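You operate a simulated robot arm through the tools that you are given. There is no shell and no other tool. Be economical: measure what you need, move in short steps, check, and stop when the job is done.

Carry out the task below with a simulated robot arm. There is one attempt and no reset: what you move stays moved.

TASK
Load the clamped strip to 30 N: red tray if it parts, green tray if it holds.
Fine: Wind the wheel back to zero before the clamps go up.

The check looks at the end state, three seconds after you hand in, the way a careful person would. Anything else that was tipped, shoved, dropped, spilled or broken makes it a failure.

THE ROBOT
A 6-joint arm with a two-finger parallel gripper, fixed in place. Base frame: the origin is at the foot of the arm, x ahead of it, y to its left, z up; the work surface is at about z = 0.8. Units: m, rad, N and s.
With the tool pointing down near the work surface it reaches from about 0.26 to 0.68 m from the base axis. Its first joint turns from -1.152 to 1.152 rad. Payload 2.9 kg.
The TCP is the grasp point between the finger pads, 0.03 m short of the fingertips. In the tool frame z runs along the fingers and y along their closing line. Largest opening 0.11 m; finger width 0.02, thickness 0.01; the body of the gripper, 0.048 by 0.112 m, starts 0.055 m behind the TCP.
Orientation is told as [roll, pitch, yaw] about the base's x, y, z axes, in that order, counted from this pose: with the fingers straight down and closing along the base's y, the tool's x points along the base's -x, its y along +y and its z along -z.

THE INTERFACE
- The arm moves only by the tool drive_tool. Its argument "rows" is a list of rows, each a list of 7 numbers: the shift along the tool's x, y, z in m, then the turn, a rotation vector about the tool's x, y, z in rad, then the finger opening in m, from 0 to 0.11. In form: [[dx, dy, dz, wx, wy, wz, jaw], ...]. A call has 1 to 10 rows; each row is the pose to reach, as a shift and turn from the pose commanded when the call began, along the tool's axes at that moment. Rows are played at 5 a second. More than 0.05 m and 0.15 rad between two rows, or a gripper value outside its range, and nothing of the call is played. Where a pose cannot be reached the arm comes as near as it can. A force on the tool above 40 N (or 10 N above the force at the start of the call, whichever is more), or a blocked arm, ends the call early, and 0.2 s more pass. The fingers move at their own pace (about 0.108 m/s each) and stop on an object; they squeeze with about 36 N. The grip force told is the motor's: it shows also when the fingers shut on nothing. Time passes only in rows, and 0.2 s behind the last, so rows that repeat a pose let the fingers close. The reply holds the time, the measured pose of the TCP, the force on the tool along the base axes, the opening and the grip force, in the units named above and with some noise, with the torque about the TCP (base axes, N m) and any sound that the robot's microphone picked up.
- Cameras (640 x 400 px; columns grow to the right, rows downward): "scene" is fixed at [0.0843, 0.4401, 1.3902]; the picture's right is [-0.68, -0.73, 0.00], its down [-0.38, 0.35, -0.85] and it looks along [0.63, -0.58, -0.52] (base axes); focal length 326 px, centre (320, 200). "wrist" rides on the gripper at [0.072, 0.017, -0.103] in the tool frame; the picture's right is [-0.23, 0.97, 0.00], its down [-0.76, -0.18, -0.62] and it looks along [-0.61, -0.14, 0.78] (tool axes); focal length 222 px, centre (320, 200). There is no depth. A picture from a camera that has moved, and an enlarged one, comes with that camera's place and axes in the base frame and with its lens.
- camera(camera): a new picture of that camera. It takes no simulated time.
- enlarge(camera, box): a new picture of the part [left, top, right, bottom] of that camera's present view, enlarged. It takes no simulated time.
- sign_off(): hands the job in; it is judged then, once.

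Go step by step. Nothing tells you positions but the pictures and the camera data: compare them with the known pose of the tool, close in by small moves and look again before you grip or let go. The budget is 120 turns and 84 pictures, counting those below and the enlarged ones. Unless the task says otherwise, let go and move clear before handing in, and close with one line.

The tools are called after "Request:" as a command line: name --pt "numbers of a row" for each row, then --argument value for the rest, lists and objects as JSON in quotes. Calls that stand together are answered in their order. drive_tool: Moves the arm, as the interface text tells. Its arguments: {"type":"object","properties":{"rows":{"type":"array"}},"required":["rows"]} The other tools are called the same way: camera (camera) takes a picture; enlarge (camera, box) takes an enlarged picture of a part of a camera's view; sign_off () hands the job in.

At the start:

```text
clock: 0.0
tool_pos: [0.3683, 0.1031, 1.1897]
tool_rot: [0.002, 0.0, 0.0]
contact_force: [-0.8, -0.4, 0.6]
torque: [0.0, 0.0, 0.03]
grip_width: 0.1099
grip_force: 0.1
```

scene: 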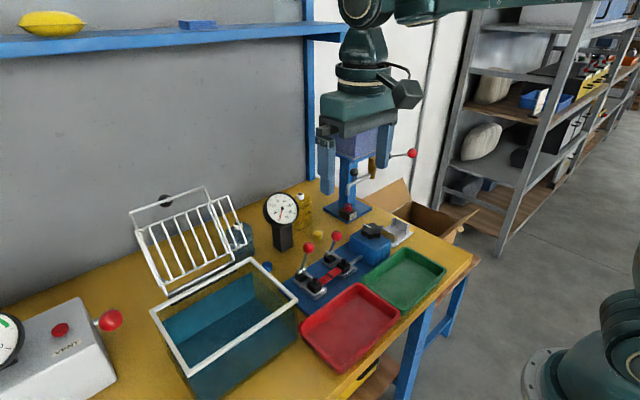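
wrist: 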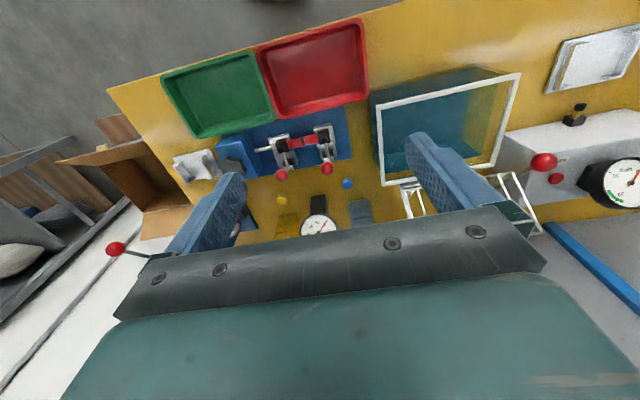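

I see a bench with a tensile rig (two toggle clamps with red knobs, red strip, blue base), a gauge, trays red and green, a press and other items. I'll enlarge both views to understand the rig.

Request:
enlarge --camera "scene" --box '[230, 170, 470, 320]'

Request:
enlarge --camera "wrist" --box '[160, 90, 400, 240]'

```text
2.67 times, centred on (350, 245) of scene
camera zoom: at [0.0843, 0.4401, 1.3902], right [-0.68, -0.73, 0.0], down [-0.38, 0.35, -0.85], along [0.63, -0.58, -0.52], focal length 868 px, centre (240, 80)
```

zoom: 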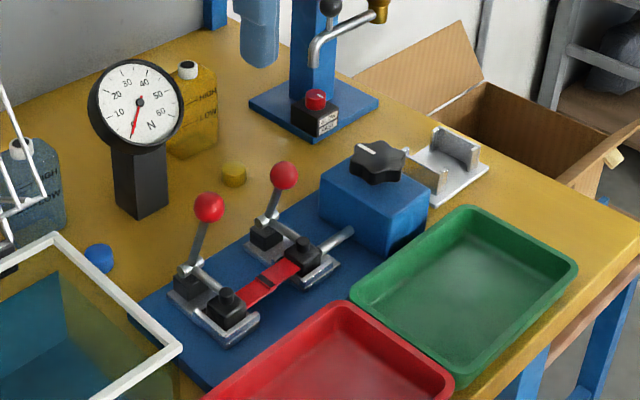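

```text
2.67 times, centred on (280, 165) of wrist
camera zoom: at [0.2962, 0.12, 1.2932], right [0.23, 0.97, 0.0], down [0.76, -0.18, 0.62], along [0.61, -0.14, -0.78], focal length 592 px, centre (427, 293)
```

zoom: 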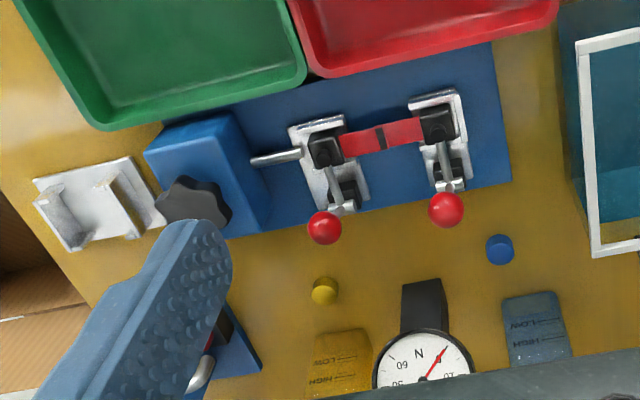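

I put the knob (wheel) on the block at about (0.475, -0.09, 0.906), and the clamp balls at about (0.508, 0.085, 0.93) and (0.513, -0.01, 0.915). Next I'll look more closely at the gauge, strip and wheel.

Request:
enlarge --camera "scene" --box '[256, 184, 312, 219]'

Request:
enlarge --camera "scene" --box '[285, 215, 415, 296]'

```text
11.43 times, centred on (284, 202) of scene
camera zoom: at [0.0843, 0.4401, 1.3902], right [-0.68, -0.73, 0.0], down [-0.38, 0.35, -0.85], along [0.63, -0.58, -0.52], focal length 3721 px, centre (731, 183)
```

zoom: 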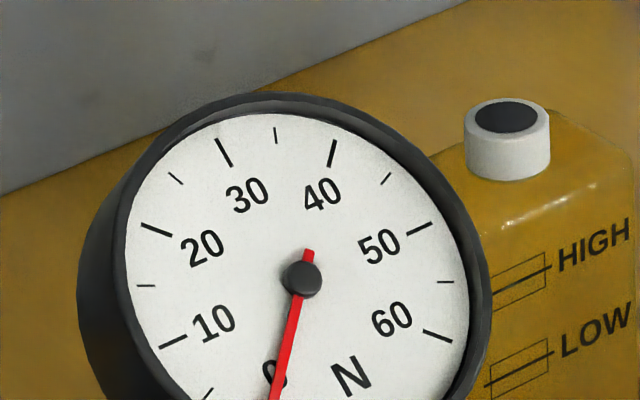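

```text
4.92 times, centred on (350, 256) of scene
camera zoom: at [0.0843, 0.4401, 1.3902], right [-0.68, -0.73, 0.0], down [-0.38, 0.35, -0.85], along [0.63, -0.58, -0.52], focal length 1603 px, centre (172, -73)
```

zoom: 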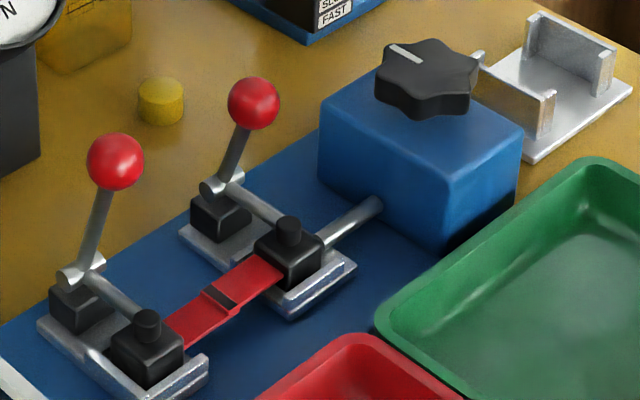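

The wheel has a vertical axis with a white pointer mark, and the gauge reads near 0. I'll move over the wheel, staying high.

Request:
drive_tool --pt "-0.018 -0.033 0.015 0 0 0 0.11" --pt "-0.037 -0.066 0.03 0 0 0 0.11" --pt "-0.055 -0.099 0.045 0 0 0 0.11" --pt "-0.073 -0.132 0.06 0 0 0 0.11" --pt "-0.092 -0.165 0.075 0 0 0 0.11" --pt "-0.11 -0.197 0.09 0 0 0 0.11" --pt "-0.11 -0.197 0.12 0 0 0 0.11"

Request:
camera --camera "wrist"

Request:
camera --camera "scene"

```text
clock: 1.6
tool_pos: [0.4776, -0.0952, 1.0683]
tool_rot: [0.0, -0.001, 0.0]
contact_force: [-0.4, -0.3, 0.2]
torque: [-0.01, -0.02, 0.0]
grip_width: 0.1102
grip_force: 0.0
```

```text
77 pictures are left
camera wrist: at [0.4045, -0.0789, 1.1728], right [0.23, 0.97, 0.0], down [0.76, -0.18, 0.62], along [0.61, -0.14, -0.78], focal length 222 px, centre (320, 200)
```

wrist: 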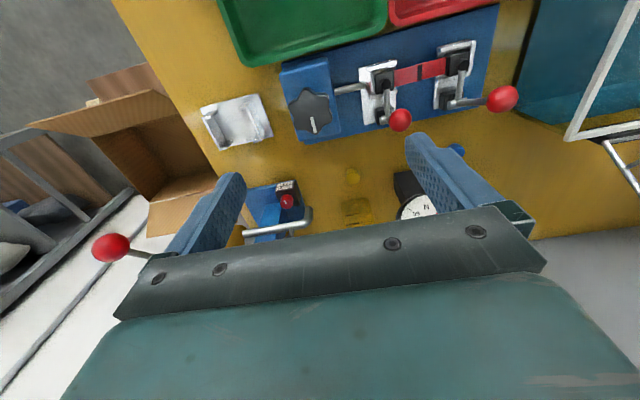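

```text
76 pictures are left
```

scene: 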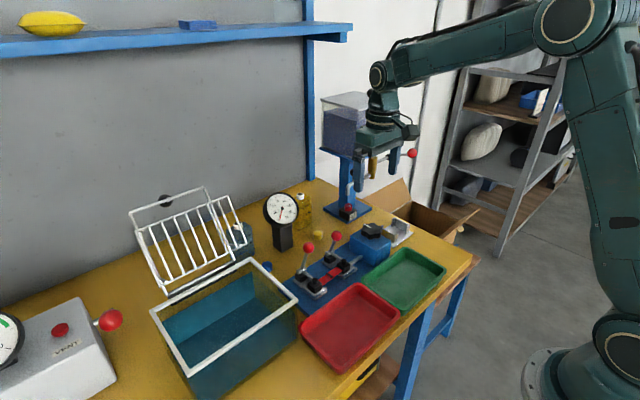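

The wheel shows at roughly (0.483, -0.107, 0.90), with its pointer toward +x. I'll enlarge it to get accurate positions.

Request:
enlarge --camera "wrist" --box '[270, 30, 430, 130]'

Request:
enlarge --camera "scene" --box '[330, 205, 450, 280]'

```text
4.00 times, centred on (350, 80) of wrist
camera zoom: at [0.4045, -0.0789, 1.1728], right [0.23, 0.97, 0.0], down [0.76, -0.18, 0.62], along [0.61, -0.14, -0.78], focal length 888 px, centre (200, 680)
```

zoom: 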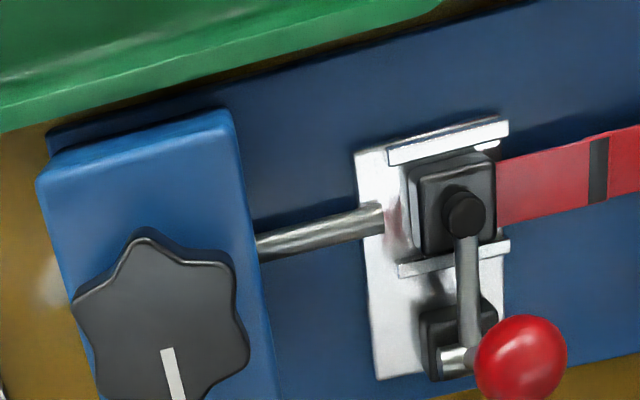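

```text
5.33 times, centred on (390, 242) of scene
camera zoom: at [0.0844, 0.4401, 1.3902], right [-0.68, -0.73, 0.0], down [-0.38, 0.35, -0.85], along [0.63, -0.58, -0.52], focal length 1737 px, centre (-53, -27)
```

zoom: 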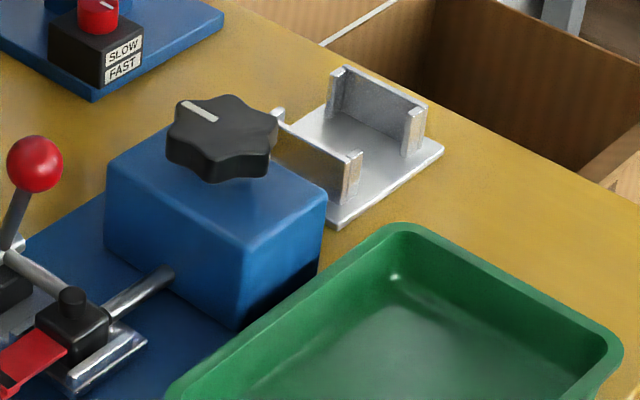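

The wheel centre is about (0.482, -0.107), its top at z≈0.905 and the block top at ≈0.88. The star's valleys line up with the y closing direction. I'll descend part way with a narrower opening and look again.

Request:
drive_tool --pt "-0.0045 -0.012 0.0 0 0 0 0.085" --pt "-0.0045 -0.012 0.04 0 0 0 0.085" --pt "-0.0045 -0.012 0.08 0 0 0 0.085" --pt "-0.0045 -0.012 0.115 0 0 0 0.085"

Request:
camera --camera "wrist"

Request:
enlarge --camera "scene" --box '[330, 175, 450, 250]'

```text
clock: 2.6
tool_pos: [0.4806, -0.1054, 0.9538]
tool_rot: [0.0, 0.001, 0.001]
contact_force: [-0.6, -1.4, -0.5]
torque: [0.02, -0.01, -0.03]
grip_width: 0.0849
grip_force: 0.1
```

```text
73 pictures are left
camera wrist: at [0.4079, -0.0888, 1.0573], right [0.23, 0.97, 0.0], down [0.76, -0.18, 0.62], along [0.61, -0.14, -0.78], focal length 222 px, centre (320, 200)
```

wrist: 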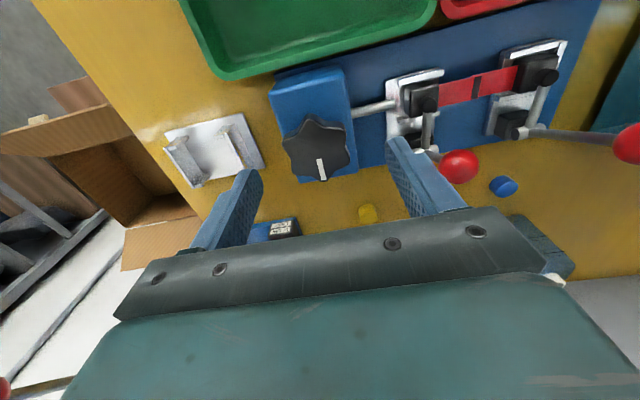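

```text
5.33 times, centred on (390, 212) of scene
camera zoom: at [0.0843, 0.4401, 1.3902], right [-0.68, -0.73, 0.0], down [-0.38, 0.35, -0.85], along [0.63, -0.58, -0.52], focal length 1737 px, centre (-53, 133)
```

zoom: 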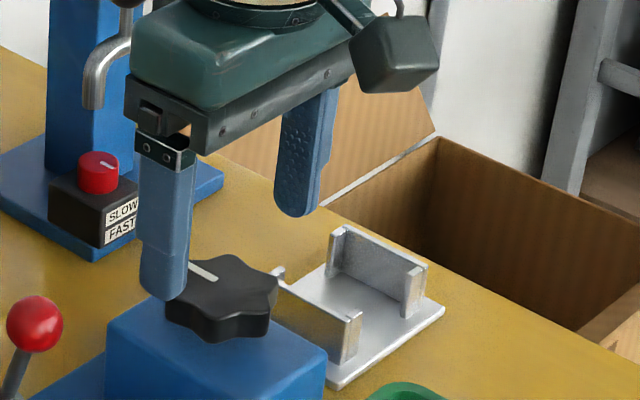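

The tool is centred over the wheel to within about 2 mm. I'll descend around it and close gently.

Request:
drive_tool --pt "0.0 -0.001 0.02 0 0 0 0.085" --pt "0.0 -0.001 0.034 0 0 0 0.085" --pt "0.0 -0.001 0.034 0 0 0 0.03" --pt "0.0 -0.001 0.034 0 0 0 0.03" --pt "0.0 -0.001 0.034 0 0 0 0.03"

Request:
camera --camera "scene"

Request:
camera --camera "wrist"

```text
clock: 3.8
tool_pos: [0.4804, -0.108, 0.9192]
tool_rot: [0.0, 0.0, -0.005]
contact_force: [-0.5, -13.8, -6.3]
torque: [-0.23, -0.33, -0.07]
grip_width: 0.0534
grip_force: 45.0
```

```text
71 pictures are left
```

scene: 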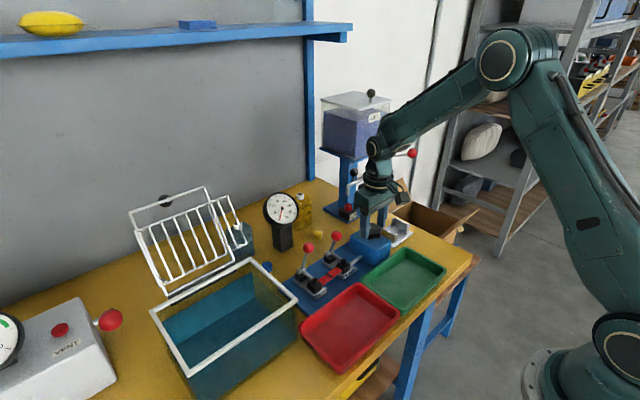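

```text
70 pictures are left
camera wrist: at [0.4087, -0.0916, 1.0239], right [0.23, 0.97, 0.0], down [0.76, -0.18, 0.62], along [0.61, -0.14, -0.78], focal length 222 px, centre (320, 200)
```

wrist: 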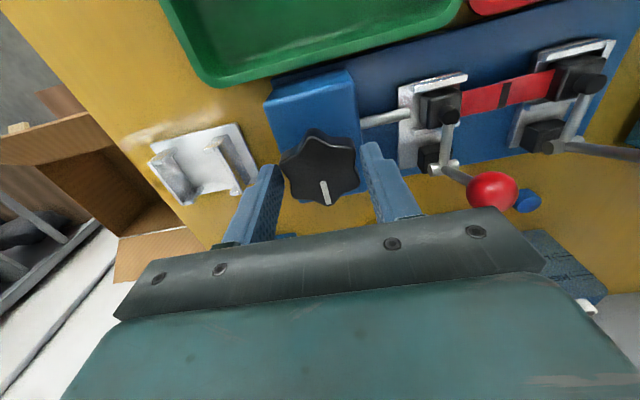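

The wheel is gripped (53 mm) but there's a sideways load, so I'll re-centre 2 mm toward -y. Then I'll try a small clockwise turn.

Request:
drive_tool --pt "0.0 -0.002 0 0 0 0 0.03" --pt "0.0 -0.002 0 0 0 0.1 0.03" --pt "0.0 -0.002 0 0 0 0.2 0.03" --pt "0.0 -0.002 0 0 0 0.3 0.03"

Request:
enlarge --camera "scene" --box '[240, 180, 400, 280]'

```text
clock: 4.8
tool_pos: [0.4815, -0.1083, 0.9196]
tool_rot: [0.001, 0.006, -0.298]
contact_force: [-16.8, 9.1, 2.4]
torque: [0.24, -0.38, -0.02]
grip_width: 0.0538
grip_force: 44.8
```

```text
4.00 times, centred on (320, 230) of scene
camera zoom: at [0.0838, 0.4404, 1.3901], right [-0.68, -0.73, 0.0], down [-0.38, 0.35, -0.85], along [0.63, -0.58, -0.52], focal length 1302 px, centre (320, 80)
```

zoom: 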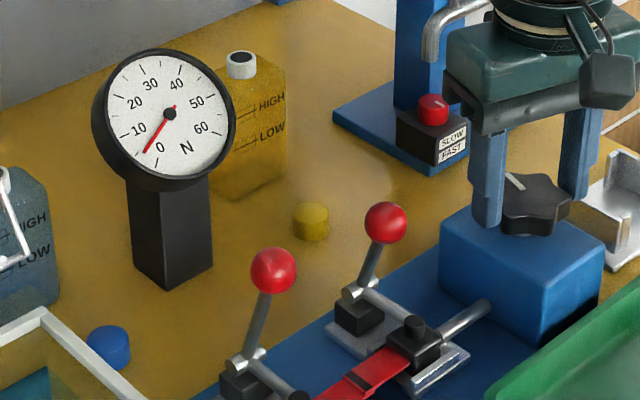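

The needle rose to about 4–5 N, so clockwise loads the strip. I'll ease the side force and continue in steps.

Request:
drive_tool --pt "0.0017 0.0005 0 0 0 0.0 0.03" --pt "0.0017 0.0005 0 0 0 0.1 0.03" --pt "0.0017 0.0005 0 0 0 0.2 0.03" --pt "0.0017 0.0005 0 0 0 0.3 0.03" --pt "0.0017 0.0005 0 0 0 0.4 0.03" --pt "0.0017 0.0005 0 0 0 0.5 0.03"

Request:
enlarge --camera "scene" --box '[240, 180, 400, 280]'

```text
clock: 6.2
tool_pos: [0.4826, -0.1059, 0.9197]
tool_rot: [0.001, -0.001, -0.798]
contact_force: [5.4, 21.9, -10.1]
torque: [-0.32, 0.47, 0.1]
grip_width: 0.0536
grip_force: 45.5
```

```text
4.00 times, centred on (320, 230) of scene
camera zoom: at [0.0846, 0.4407, 1.39], right [-0.68, -0.73, 0.0], down [-0.38, 0.35, -0.85], along [0.63, -0.58, -0.52], focal length 1302 px, centre (320, 80)
```

zoom: 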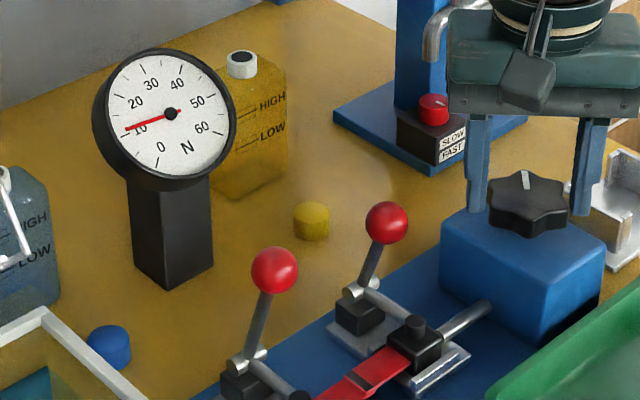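

The gauge now reads about 11 N at 0.8 rad, which is about 13.5 N/rad. I'll ease the side force and continue.

Request:
drive_tool --pt "0.001 0.0015 0 0 0 0.0 0.03" --pt "0.001 0.0015 0 0 0 0.1 0.03" --pt "0.001 0.0015 0 0 0 0.2 0.03" --pt "0.001 0.0015 0 0 0 0.3 0.03" --pt "0.001 0.0015 0 0 0 0.4 0.03" --pt "0.001 0.0015 0 0 0 0.5 0.03"

Request:
enlarge --camera "scene" --box '[240, 180, 400, 280]'

```text
clock: 7.6
tool_pos: [0.4825, -0.1051, 0.9192]
tool_rot: [0.004, 0.0, -1.298]
contact_force: [21.8, 16.9, -22.5]
torque: [-0.44, -0.36, 0.12]
grip_width: 0.0536
grip_force: 44.8
```

```text
4.00 times, centred on (320, 230) of scene
camera zoom: at [0.0852, 0.4405, 1.39], right [-0.68, -0.73, 0.0], down [-0.38, 0.35, -0.85], along [0.63, -0.58, -0.52], focal length 1302 px, centre (320, 80)
```

zoom: 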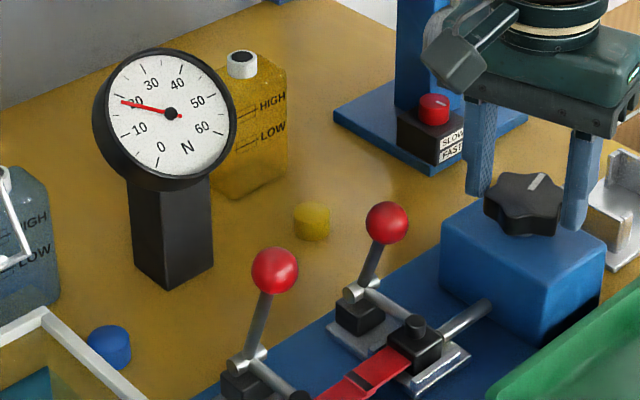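

About 18 N at 1.3 rad. Side and vertical loads are building, so I'll shift to relieve them without turning and check the effect.

Request:
drive_tool --pt "0.0006 0.0017 0.001 0 0 0.0 0.03" --pt "0.0006 0.0017 0.001 0 0 0.0 0.03"

```text
clock: 8.2
tool_pos: [0.4837, -0.1052, 0.9181]
tool_rot: [0.001, 0.0, -1.3]
contact_force: [11.8, 10.4, -0.6]
torque: [1.08, -0.06, 0.05]
grip_width: 0.0537
grip_force: 45.1
```

The loads dropped. I'll go on to about 1.8 rad.

Request:
drive_tool --pt "0.0006 0.0012 0 0 0 0.0 0.03" --pt "0.0006 0.0012 0 0 0 0.1 0.03" --pt "0.0006 0.0012 0 0 0 0.2 0.03" --pt "0.0006 0.0012 0 0 0 0.3 0.03" --pt "0.0006 0.0012 0 0 0 0.4 0.03" --pt "0.0006 0.0012 0 0 0 0.5 0.03"

Request:
enlarge --camera "scene" --box '[240, 180, 400, 280]'

```text
clock: 9.6
tool_pos: [0.4859, -0.1052, 0.9195]
tool_rot: [0.005, -0.002, -1.803]
contact_force: [13.0, -1.9, 12.1]
torque: [-0.99, 0.2, 0.08]
grip_width: 0.0535
grip_force: 44.8
```

```text
4.00 times, centred on (320, 230) of scene
camera zoom: at [0.0845, 0.4401, 1.3902], right [-0.68, -0.73, 0.0], down [-0.38, 0.35, -0.85], along [0.63, -0.58, -0.52], focal length 1302 px, centre (320, 80)
```

zoom: 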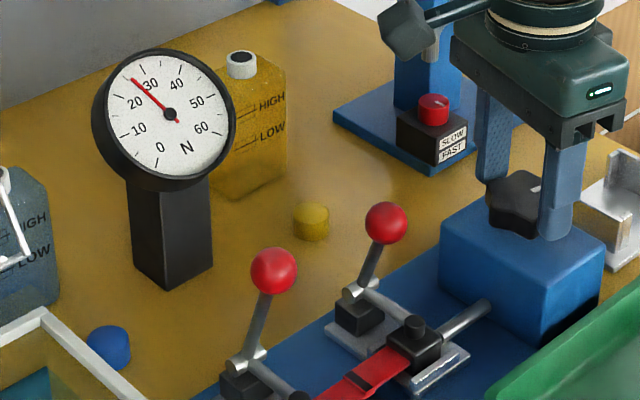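

Around 25 N with the strip intact. I'll add 0.24 rad, then read the gauge closely.

Request:
drive_tool --pt "0.0 0.0005 0 0 0 0.08 0.03" --pt "0.0 0.0005 0 0 0 0.16 0.03" --pt "0.0 0.0005 0 0 0 0.24 0.03"

Request:
enlarge --camera "scene" --box '[256, 186, 304, 216]'

Request:
enlarge --camera "scene" --box '[290, 230, 370, 300]'

```text
clock: 10.4
tool_pos: [0.4869, -0.1057, 0.9193]
tool_rot: [0.005, 0.001, -2.043]
contact_force: [13.8, -11.4, 12.7]
torque: [-0.42, -0.06, 0.05]
grip_width: 0.0533
grip_force: 45.3
```

```text
13.33 times, centred on (280, 201) of scene
camera zoom: at [0.0845, 0.4399, 1.3903], right [-0.68, -0.73, 0.0], down [-0.38, 0.35, -0.85], along [0.63, -0.58, -0.52], focal length 4342 px, centre (853, 187)
```

zoom: 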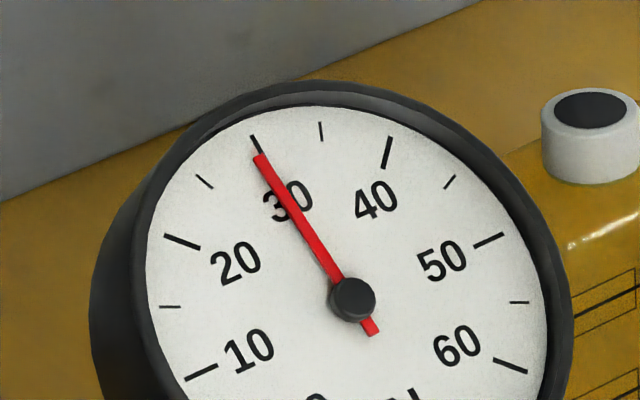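

```text
5.71 times, centred on (330, 265) of scene
camera zoom: at [0.0845, 0.4399, 1.3903], right [-0.68, -0.73, 0.0], down [-0.38, 0.35, -0.85], along [0.63, -0.58, -0.52], focal length 1861 px, centre (263, -171)
```

zoom: 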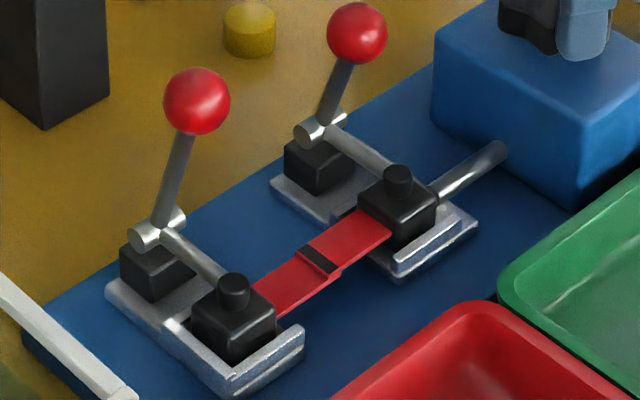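

Reading about 29.7 N and the strip is still whole. I'll nudge 0.035 rad to reach a full 30 and hold for a second.

Request:
drive_tool --pt "0.0 0.0 0 0 0 0.035 0.03" --pt "0.0 0.0 0 0 0 0.035 0.03" --pt "0.0 0.0 0 0 0 0.035 0.03" --pt "0.0 0.0 0 0 0 0.035 0.03" --pt "0.0 0.0 0 0 0 0.035 0.03"

Request:
enlarge --camera "scene" --box '[256, 186, 304, 216]'

Request:
enlarge --camera "scene" --box '[310, 240, 366, 275]'

```text
clock: 11.6
tool_pos: [0.4863, -0.1053, 0.9191]
tool_rot: [0.004, 0.0, -2.078]
contact_force: [13.3, -22.0, 11.3]
torque: [-0.25, -0.23, 0.06]
grip_width: 0.0534
grip_force: 45.4
```

```text
13.33 times, centred on (280, 201) of scene
camera zoom: at [0.0845, 0.4396, 1.3904], right [-0.68, -0.73, 0.0], down [-0.38, 0.35, -0.85], along [0.63, -0.58, -0.52], focal length 4342 px, centre (853, 187)
```

zoom: 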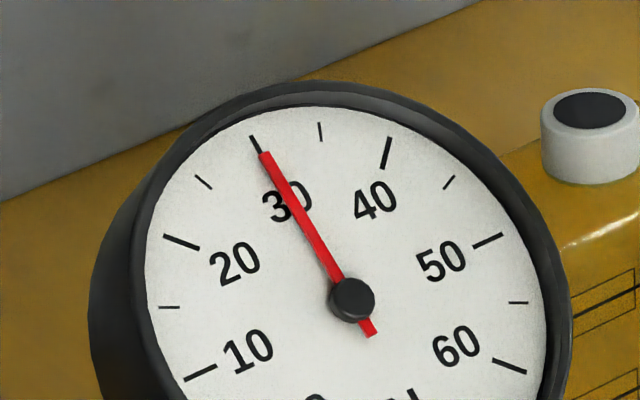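

```text
11.43 times, centred on (338, 258) of scene
camera zoom: at [0.0845, 0.4396, 1.3904], right [-0.68, -0.73, 0.0], down [-0.38, 0.35, -0.85], along [0.63, -0.58, -0.52], focal length 3721 px, centre (114, -457)
```

zoom: 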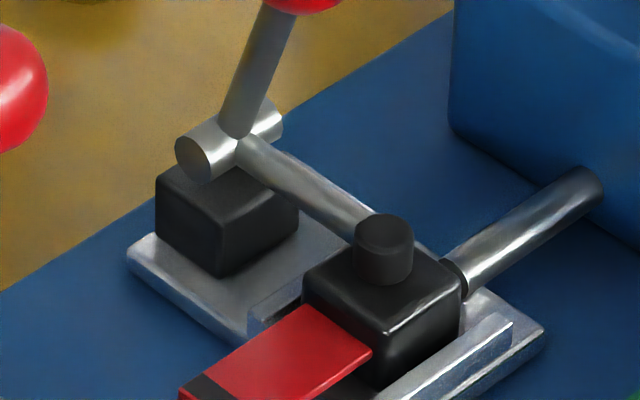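

The gauge holds steady at just over 30 N and the strip hasn't parted, so it goes in green. Now I'll wind the wheel back.

Request:
drive_tool --pt "-0.001 0.001 0 0 0 -0.1 0.03" --pt "-0.001 0.001 0 0 0 -0.2 0.03" --pt "-0.001 0.001 0 0 0 -0.3 0.03" --pt "-0.001 0.001 0 0 0 -0.4 0.03" --pt "-0.001 0.001 0 0 0 -0.5 0.03" --pt "-0.001 0.001 0 0 0 -0.6 0.03"

```text
clock: 13.0
tool_pos: [0.4838, -0.105, 0.9203]
tool_rot: [0.0, 0.002, -1.473]
contact_force: [-4.8, -3.7, 22.2]
torque: [-0.38, -0.15, -0.01]
grip_width: 0.0536
grip_force: 45.1
```

Turning back smoothly. I'll relieve the vertical load and continue.

Request:
drive_tool --pt "0 0 -0.001 0 0 -0.1 0.03" --pt "0 0 -0.001 0 0 -0.2 0.03" --pt "0 0 -0.001 0 0 -0.3 0.03" --pt "0 0 -0.001 0 0 -0.4 0.03" --pt "0 0 -0.001 0 0 -0.5 0.03" --pt "0 0 -0.001 0 0 -0.6 0.03"

Request:
enlarge --camera "scene" --box '[240, 180, 400, 280]'

```text
clock: 14.4
tool_pos: [0.4828, -0.1051, 0.9194]
tool_rot: [-0.007, 0.004, -0.877]
contact_force: [-25.8, -7.6, 8.5]
torque: [-0.56, -0.04, -0.1]
grip_width: 0.0536
grip_force: 45.0
```

```text
4.00 times, centred on (320, 230) of scene
camera zoom: at [0.0835, 0.44, 1.3903], right [-0.68, -0.73, 0.0], down [-0.38, 0.35, -0.85], along [0.63, -0.58, -0.52], focal length 1302 px, centre (320, 80)
```

zoom: 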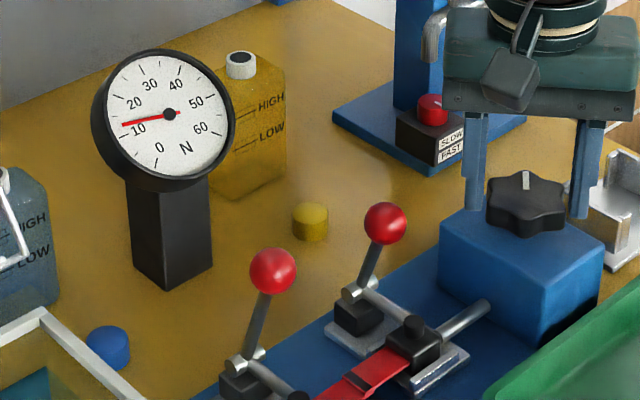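

About 12 N left and consistent with the turn. I'll ease the side force and continue.

Request:
drive_tool --pt "0.0012 -0.0022 0 0 0 0 0.03" --pt "0.0012 -0.0022 0 0 0 -0.1 0.03" --pt "0.0012 -0.0022 0 0 0 -0.2 0.03" --pt "0.0012 -0.0022 0 0 0 -0.3 0.03" --pt "0.0012 -0.0022 0 0 0 -0.4 0.03" --pt "0.0012 -0.0022 0 0 0 -0.5 0.03"

```text
clock: 15.8
tool_pos: [0.4813, -0.1072, 0.9192]
tool_rot: [-0.002, 0.002, -0.379]
contact_force: [-21.4, -18.5, -6.8]
torque: [0.1, -0.51, -0.08]
grip_width: 0.0534
grip_force: 45.4
```

Nearly back. One more easing shift and 0.34 rad, then I'll read the gauge.

Request:
drive_tool --pt "0.0011 -0.0026 0 0 0 0 0.03" --pt "0.0011 -0.0026 0 0 0 -0.1 0.03" --pt "0.0011 -0.0026 0 0 0 -0.2 0.03" --pt "0.0011 -0.0026 0 0 0 -0.3 0.03" --pt "0.0011 -0.0026 0 0 0 -0.35 0.03"

Request:
enlarge --camera "scene" --box '[256, 190, 304, 220]'

Request:
enlarge --camera "wrist" --box '[230, 90, 430, 215]'

```text
clock: 17.0
tool_pos: [0.4815, -0.1083, 0.9189]
tool_rot: [0.0, 0.0, -0.024]
contact_force: [-1.9, -14.8, -21.3]
torque: [0.35, -0.49, -0.01]
grip_width: 0.0535
grip_force: 45.6
```

```text
13.33 times, centred on (280, 205) of scene
camera zoom: at [0.0846, 0.4397, 1.3903], right [-0.68, -0.73, 0.0], down [-0.38, 0.35, -0.85], along [0.63, -0.58, -0.52], focal length 4342 px, centre (853, 133)
```

zoom: 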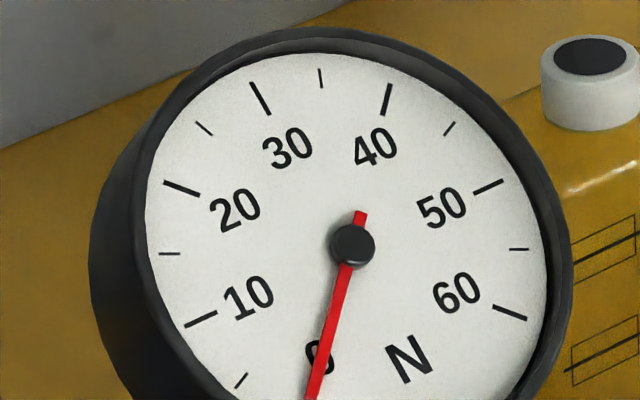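

```text
3.20 times, centred on (330, 152) of wrist
camera zoom: at [0.4091, -0.0901, 1.0236], right [0.25, 0.97, 0.0], down [0.76, -0.2, 0.62], along [0.6, -0.16, -0.78], focal length 711 px, centre (288, 352)
```

zoom: 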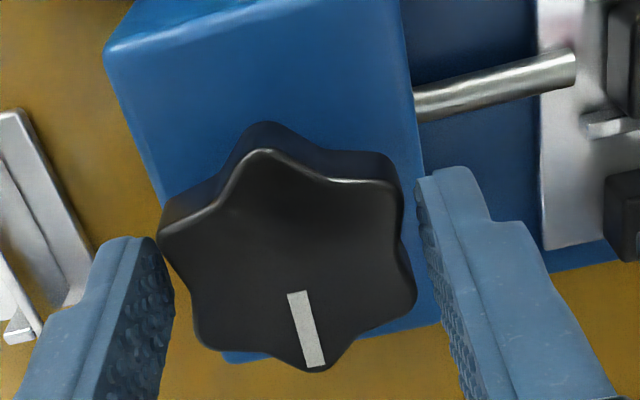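

The gauge reads about 0.5 N, so I'll turn back slightly more and easing the vertical load.

Request:
drive_tool --pt "0.0 -0.001 0.001 0 0 -0.03 0.03" --pt "0.0 -0.001 0.001 0 0 -0.055 0.03" --pt "0.0 -0.001 0.001 0 0 -0.055 0.03"

Request:
enlarge --camera "scene" --box '[256, 195, 304, 225]'

```text
clock: 17.8
tool_pos: [0.4815, -0.1088, 0.9194]
tool_rot: [0.0, -0.002, 0.032]
contact_force: [-3.1, -2.9, -5.9]
torque: [-0.53, 0.48, -1.0]
grip_width: 0.0535
grip_force: 45.3
```

```text
13.33 times, centred on (280, 210) of scene
camera zoom: at [0.0843, 0.4401, 1.3902], right [-0.68, -0.73, 0.0], down [-0.38, 0.35, -0.85], along [0.63, -0.58, -0.52], focal length 4342 px, centre (853, 67)
```

zoom: 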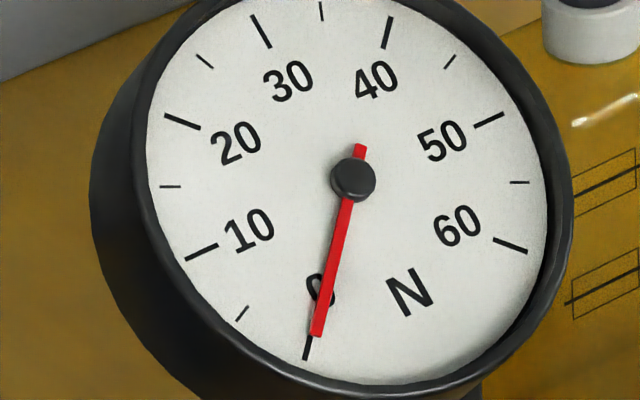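

The gauge is at 0 and the torque (-1 N·m) shows the wheel is against its zero stop. I'll let go and lift off.

Request:
drive_tool --pt "0.0 0 0 0 0 0.02 0.03" --pt "0.0 0 0 0 0 0.02 0.085" --pt "0.0 0 0 0 0 0.02 0.085" --pt "0.0 0 -0.03 0 0 0.03 0.085" --pt "0 0 -0.07 0 0 0.03 0.085" --pt "0 0 -0.11 0 0 0.03 0.085" --pt "0.03 0.03 -0.14 0 0 0.03 0.085" --pt "0.06 0.06 -0.15 0 0 0.03 0.085" --pt "0.06 0.1 -0.15 0 0 0.03 0.085" --pt "0.06 0.14 -0.15 0 0 0.03 0.085"

Request:
camera --camera "wrist"

Request:
enlarge --camera "scene" --box '[250, 180, 410, 280]'

```text
refused: row 7 steps farther than a row can; nothing moved
```

```text
57 pictures are left
camera wrist: at [0.4083, -0.0943, 1.0238], right [0.2, 0.98, 0.0], down [0.77, -0.15, 0.62], along [0.61, -0.12, -0.78], focal length 222 px, centre (320, 200)
```

wrist: 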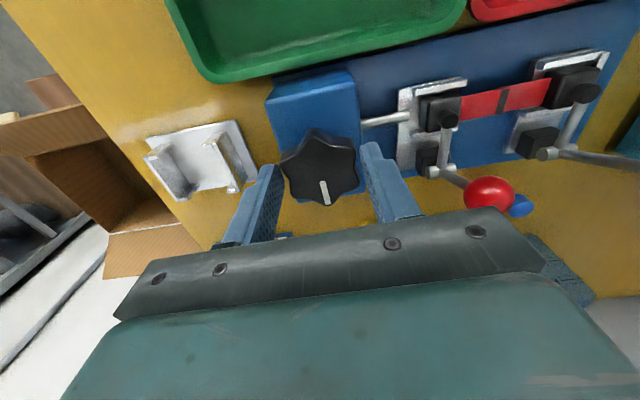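

```text
4.00 times, centred on (330, 230) of scene
camera zoom: at [0.0843, 0.4401, 1.3902], right [-0.68, -0.73, 0.0], down [-0.38, 0.35, -0.85], along [0.63, -0.58, -0.52], focal length 1302 px, centre (280, 80)
```

zoom: 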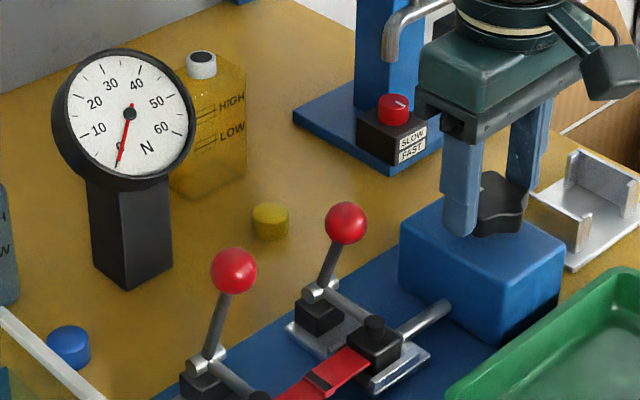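

One step was too long and nothing moved. I'll resend it with smaller steps.

Request:
drive_tool --pt "0.0 0 0 0 0 0.02 0.03" --pt "0.0 0 0 0 0 0.02 0.085" --pt "0.0 0 0 0 0 0.02 0.085" --pt "0.0 0 -0.03 0 0 0.03 0.085" --pt "0 0 -0.07 0 0 0.03 0.085" --pt "0 0 -0.11 0 0 0.03 0.085" --pt "0.02 0.025 -0.14 0 0 0.03 0.085" --pt "0.04 0.06 -0.15 0 0 0.03 0.085" --pt "0.06 0.1 -0.15 0 0 0.03 0.085" --pt "0.06 0.14 -0.15 0 0 0.03 0.085"

Request:
camera --camera "wrist"

Request:
enlarge --camera "scene" --box '[250, 180, 410, 280]'

```text
clock: 20.0
tool_pos: [0.4155, 0.0292, 1.0707]
tool_rot: [0.0, 0.0, -0.003]
contact_force: [0.4, 0.7, 0.3]
torque: [0.0, -0.02, 0.02]
grip_width: 0.085
grip_force: 0.1
```

```text
55 pictures are left
camera wrist: at [0.3429, 0.046, 1.1743], right [0.23, 0.97, 0.0], down [0.76, -0.18, 0.62], along [0.61, -0.14, -0.78], focal length 222 px, centre (320, 200)
```

wrist: 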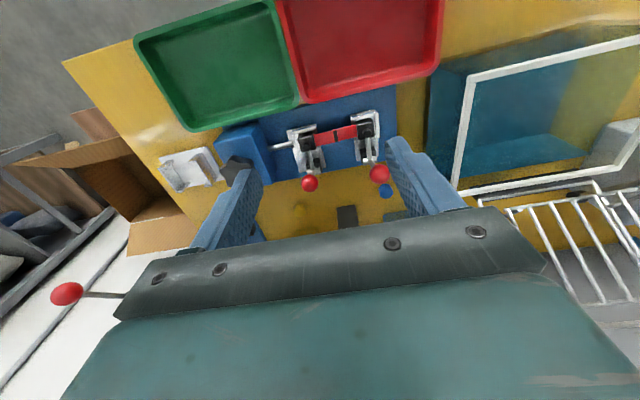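

```text
4.00 times, centred on (330, 230) of scene
camera zoom: at [0.0843, 0.4401, 1.3902], right [-0.68, -0.73, 0.0], down [-0.38, 0.35, -0.85], along [0.63, -0.58, -0.52], focal length 1302 px, centre (280, 80)
```

zoom: 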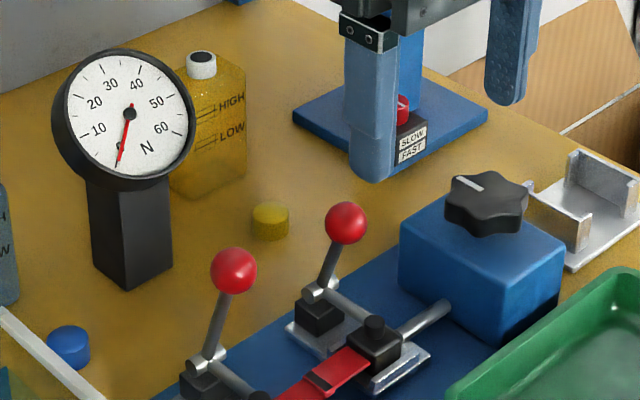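

The gauge is at 0 and the wheel is at its starting mark. Next come the clamps, where the handles should swing toward +x to lift the pads. I'll enlarge to measure balls and pivots.

Request:
enlarge --camera "wrist" --box '[270, 90, 430, 190]'

Request:
enlarge --camera "scene" --box '[275, 220, 371, 300]'

```text
4.00 times, centred on (350, 140) of wrist
camera zoom: at [0.3429, 0.046, 1.1743], right [0.23, 0.97, 0.0], down [0.76, -0.18, 0.62], along [0.61, -0.14, -0.78], focal length 888 px, centre (200, 440)
```

zoom: 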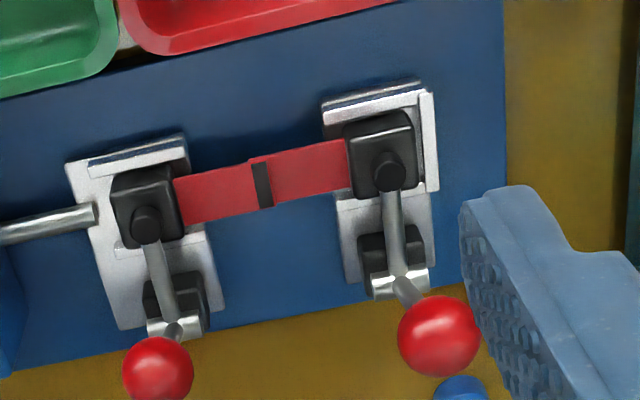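

```text
5.00 times, centred on (323, 260) of scene
camera zoom: at [0.0843, 0.4401, 1.3902], right [-0.68, -0.73, 0.0], down [-0.38, 0.35, -0.85], along [0.63, -0.58, -0.52], focal length 1628 px, centre (305, -100)
```

zoom: 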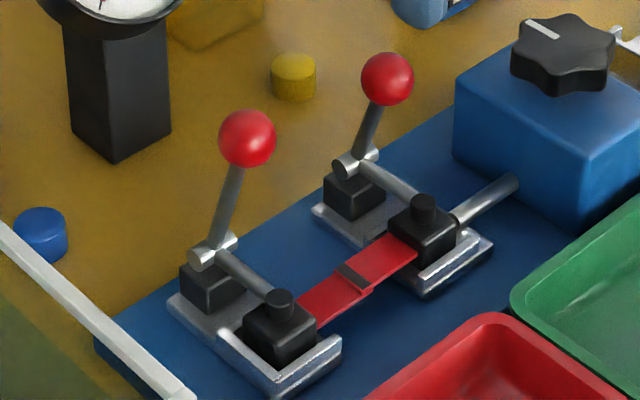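

Ball A is at about (0.505, 0.086, 0.936) with its pivot near (0.533, 0.086, 0.853). Ball B is at about (0.503, 0, 0.93). I'll take ball A first and go above it.

Request:
drive_tool --pt "-0.03 0.019 0.01 0 0 0 0.06" --pt "-0.06 0.038 0.02 0 0 0 0.06" --pt "-0.0895 0.057 0.03 0 0 0 0.06" --pt "-0.0895 0.057 0.07 0 0 0 0.06"

Request:
camera --camera "wrist"

Request:
enlarge --camera "scene" --box '[250, 180, 410, 280]'

```text
clock: 21.0
tool_pos: [0.5049, 0.0873, 0.9991]
tool_rot: [-0.001, 0.0, 0.0]
contact_force: [0.1, -0.5, 0.3]
torque: [0.02, -0.02, -0.01]
grip_width: 0.0601
grip_force: 0.1
```

```text
51 pictures are left
camera wrist: at [0.4331, 0.1035, 1.1031], right [0.23, 0.97, 0.0], down [0.76, -0.18, 0.62], along [0.61, -0.14, -0.78], focal length 222 px, centre (320, 200)
```

wrist: 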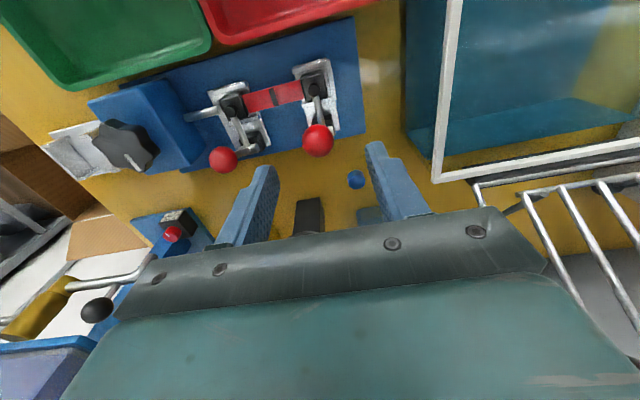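

```text
4.00 times, centred on (330, 230) of scene
camera zoom: at [0.0843, 0.4401, 1.3902], right [-0.68, -0.73, 0.0], down [-0.38, 0.35, -0.85], along [0.63, -0.58, -0.52], focal length 1302 px, centre (280, 80)
```

zoom: 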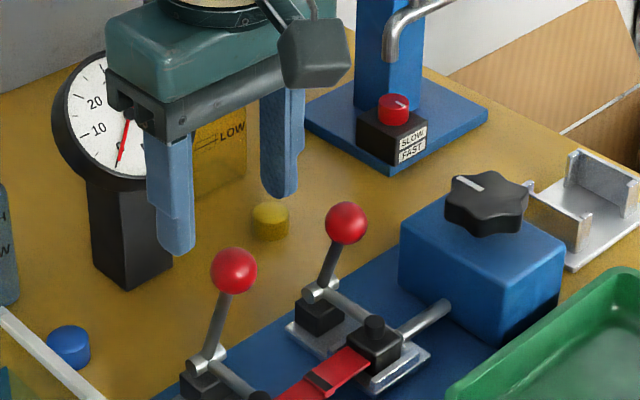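

Ball A is centred under the tool. I'll descend and grip it.

Request:
drive_tool --pt "0 -0.001 0.03 0 0 0 0.06" --pt "0 -0.001 0.062 0 0 0 0.06" --pt "0 -0.001 0.062 0 0 0 0.015" --pt "0 -0.001 0.062 0 0 0 0.015" --pt "0 -0.001 0.062 0 0 0 0.015"

Request:
camera --camera "wrist"

```text
clock: 22.2
tool_pos: [0.5055, 0.085, 0.9373]
tool_rot: [0.0, -0.001, -0.001]
contact_force: [1.3, -2.7, -4.3]
torque: [-0.01, 0.01, -0.05]
grip_width: 0.0251
grip_force: 44.7
```

```text
49 pictures are left
camera wrist: at [0.4327, 0.1021, 1.0416], right [0.23, 0.97, 0.0], down [0.76, -0.18, 0.62], along [0.61, -0.14, -0.78], focal length 222 px, centre (320, 200)
```

wrist: 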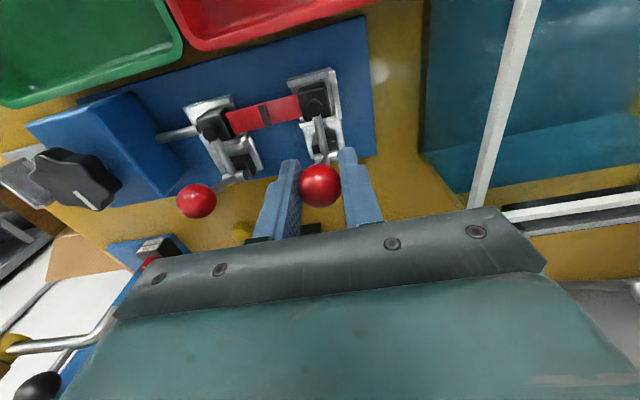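

Ball A is gripped at 25 mm. I'll swing it along the arc toward +x, first to vertical.

Request:
drive_tool --pt "-0.006 0 -0.0018 0 0 0 0.015" --pt "-0.0126 0 -0.0032 0 0 0 0.015" --pt "-0.02 0 -0.0042 0 0 0 0.015" --pt "-0.028 0 -0.0045 0 0 0 0.015"

Request:
enlarge --camera "scene" --box '[250, 200, 410, 300]'

```text
clock: 23.2
tool_pos: [0.5326, 0.0839, 0.943]
tool_rot: [0.001, 0.003, 0.0]
contact_force: [-13.8, -4.4, -3.1]
torque: [-0.05, 1.26, 0.03]
grip_width: 0.0253
grip_force: 45.4
```

```text
4.00 times, centred on (330, 250) of scene
camera zoom: at [0.084, 0.4401, 1.3902], right [-0.68, -0.73, 0.0], down [-0.38, 0.35, -0.85], along [0.63, -0.58, -0.52], focal length 1302 px, centre (280, 0)
```

zoom: 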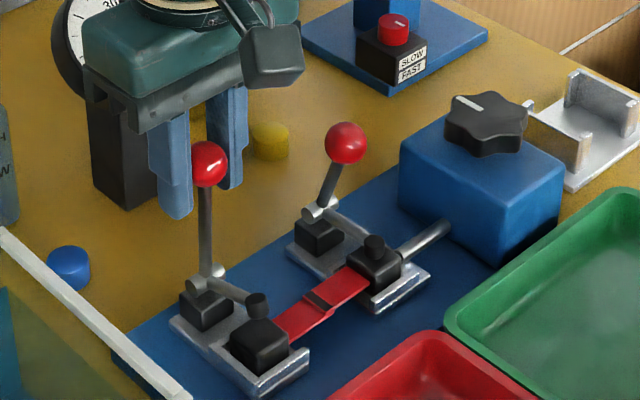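

The handle is vertical and the pad is lifting, so the direction is right. I'll continue along the arc.

Request:
drive_tool --pt "-0.0077 0 0.0003 0 0 0 0.015" --pt "-0.0154 0 0.0013 0 0 0 0.015" --pt "-0.023 0 0.003 0 0 0 0.015" --pt "-0.0303 0 0.0053 0 0 0 0.015" --pt "-0.0375 0 0.0083 0 0 0 0.015" --pt "-0.0443 0 0.0119 0 0 0 0.015"

Request:
enlarge --camera "scene" --box '[250, 200, 410, 300]'

```text
clock: 24.6
tool_pos: [0.5785, 0.0851, 0.9309]
tool_rot: [-0.001, -0.006, 0.0]
contact_force: [-6.8, 5.8, 16.9]
torque: [0.03, 1.31, -0.06]
grip_width: 0.0248
grip_force: 45.0
```

```text
4.00 times, centred on (330, 250) of scene
camera zoom: at [0.0839, 0.4402, 1.3902], right [-0.68, -0.73, 0.0], down [-0.38, 0.35, -0.85], along [0.63, -0.58, -0.52], focal length 1302 px, centre (280, 0)
```

zoom: 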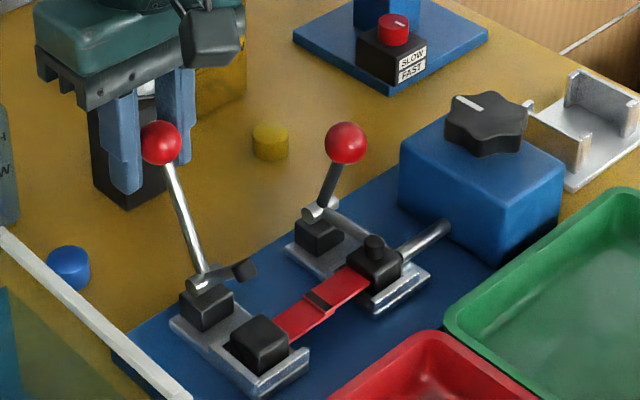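

The presser is up clear of the jaw. I'll continue a little further so it stays open, watching clearance to the gauge.

Request:
drive_tool --pt "-0.006 0 0.0035 0 0 0 0.015" --pt "-0.0126 0 0.0085 0 0 0 0.015" --pt "-0.018 0 0.0137 0 0 0 0.015" --pt "-0.0235 0 0.0195 0 0 0 0.015"

Request:
camera --camera "scene"

Request:
camera --camera "wrist"

```text
clock: 25.6
tool_pos: [0.6033, 0.0854, 0.9125]
tool_rot: [0.0, -0.006, -0.001]
contact_force: [3.7, 0.6, 16.5]
torque: [-0.03, 1.18, -0.07]
grip_width: 0.0246
grip_force: 45.1
```

```text
46 pictures are left
```

scene: 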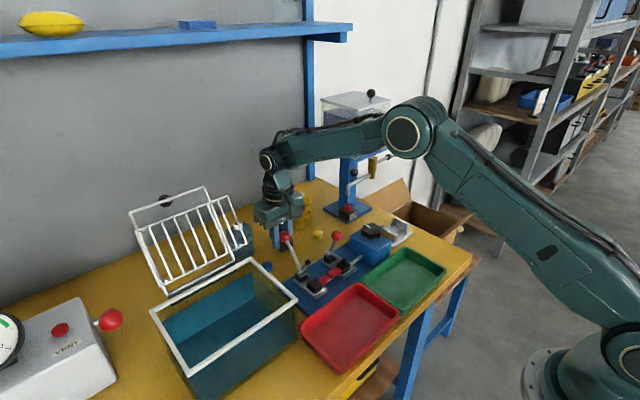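

```text
45 pictures are left
camera wrist: at [0.5303, 0.1021, 1.0159], right [0.23, 0.97, 0.0], down [0.76, -0.18, 0.63], along [0.61, -0.14, -0.78], focal length 222 px, centre (320, 200)
```

wrist: 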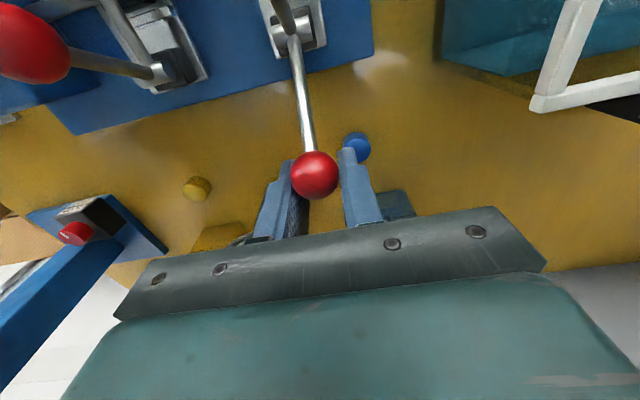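

The handle is well back and the arm is up. I'll release, rise straight up, and check it stays.

Request:
drive_tool --pt "0 0 0 0 0 0 0.05" --pt "0 0 0 0 0 0 0.05" --pt "0 0 -0.03 0 0 0 0.05" --pt "0 0 -0.07 0 0 0 0.05" --pt "0.03 -0.01 -0.1 0 0 0 0.05" --pt "0.06 -0.03 -0.12 0 0 0 0.05" --pt "0.08 -0.06 -0.12 0 0 0 0.05" --pt "0.1 -0.085 -0.1 0 0 0 0.05"

Request:
camera --camera "scene"

Request:
camera --camera "wrist"

```text
clock: 27.4
tool_pos: [0.5005, -0.0025, 1.0078]
tool_rot: [0.001, -0.001, 0.0]
contact_force: [0.3, 0.2, 0.3]
torque: [0.04, -0.02, 0.02]
grip_width: 0.0497
grip_force: 0.0
```

```text
44 pictures are left
```

scene: 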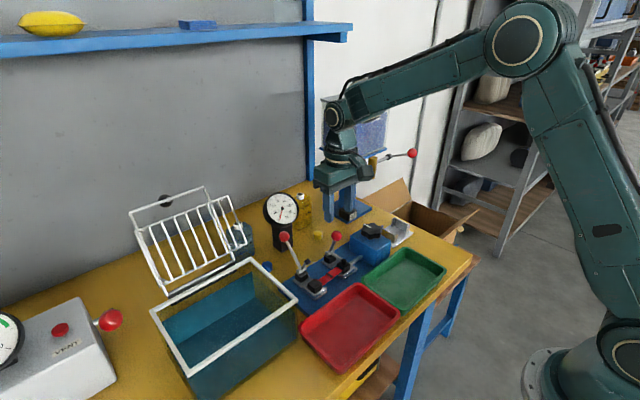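

```text
43 pictures are left
camera wrist: at [0.4284, 0.0145, 1.1126], right [0.23, 0.97, 0.0], down [0.76, -0.18, 0.62], along [0.61, -0.14, -0.78], focal length 222 px, centre (320, 200)
```

wrist: 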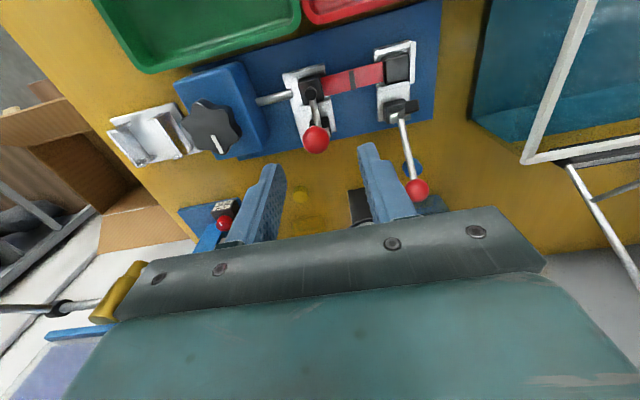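

Clamp A stays open. Ball B is at about (0.503, -0.006, 0.935), almost below the tool. I'll descend and grip it.

Request:
drive_tool --pt "-0.003 -0.003 0.03 0 0 0 0.06" --pt "-0.003 -0.003 0.072 0 0 0 0.06" --pt "-0.003 -0.003 0.072 0 0 0 0.015" --pt "-0.003 -0.003 0.072 0 0 0 0.015" --pt "-0.003 -0.003 0.072 0 0 0 0.015"

Request:
camera --camera "wrist"

Request:
enlarge --camera "scene" --box '[250, 200, 410, 300]'

```text
clock: 28.6
tool_pos: [0.504, -0.0082, 0.9359]
tool_rot: [-0.005, 0.001, -0.012]
contact_force: [-1.0, -31.7, -1.0]
torque: [-0.64, 0.07, -0.22]
grip_width: 0.0248
grip_force: 44.6
```

```text
42 pictures are left
camera wrist: at [0.432, 0.01, 1.0397], right [0.24, 0.97, -0.01], down [0.76, -0.18, 0.62], along [0.6, -0.15, -0.78], focal length 222 px, centre (320, 200)
```

wrist: 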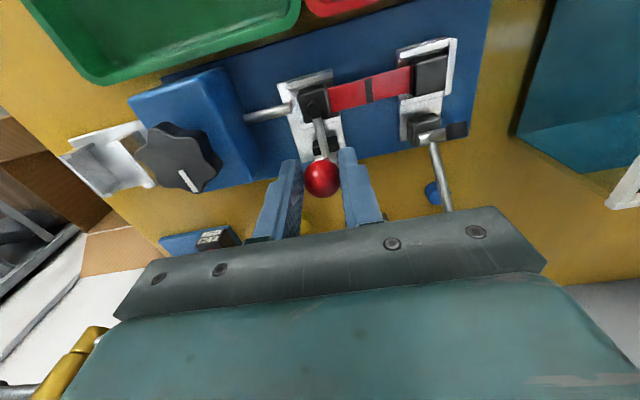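

```text
4.00 times, centred on (330, 250) of scene
camera zoom: at [0.0843, 0.4393, 1.3905], right [-0.68, -0.73, 0.0], down [-0.38, 0.35, -0.85], along [0.63, -0.58, -0.52], focal length 1302 px, centre (280, 0)
```

zoom: 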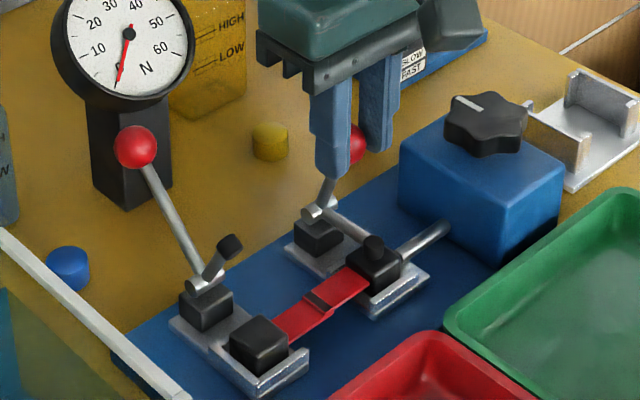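

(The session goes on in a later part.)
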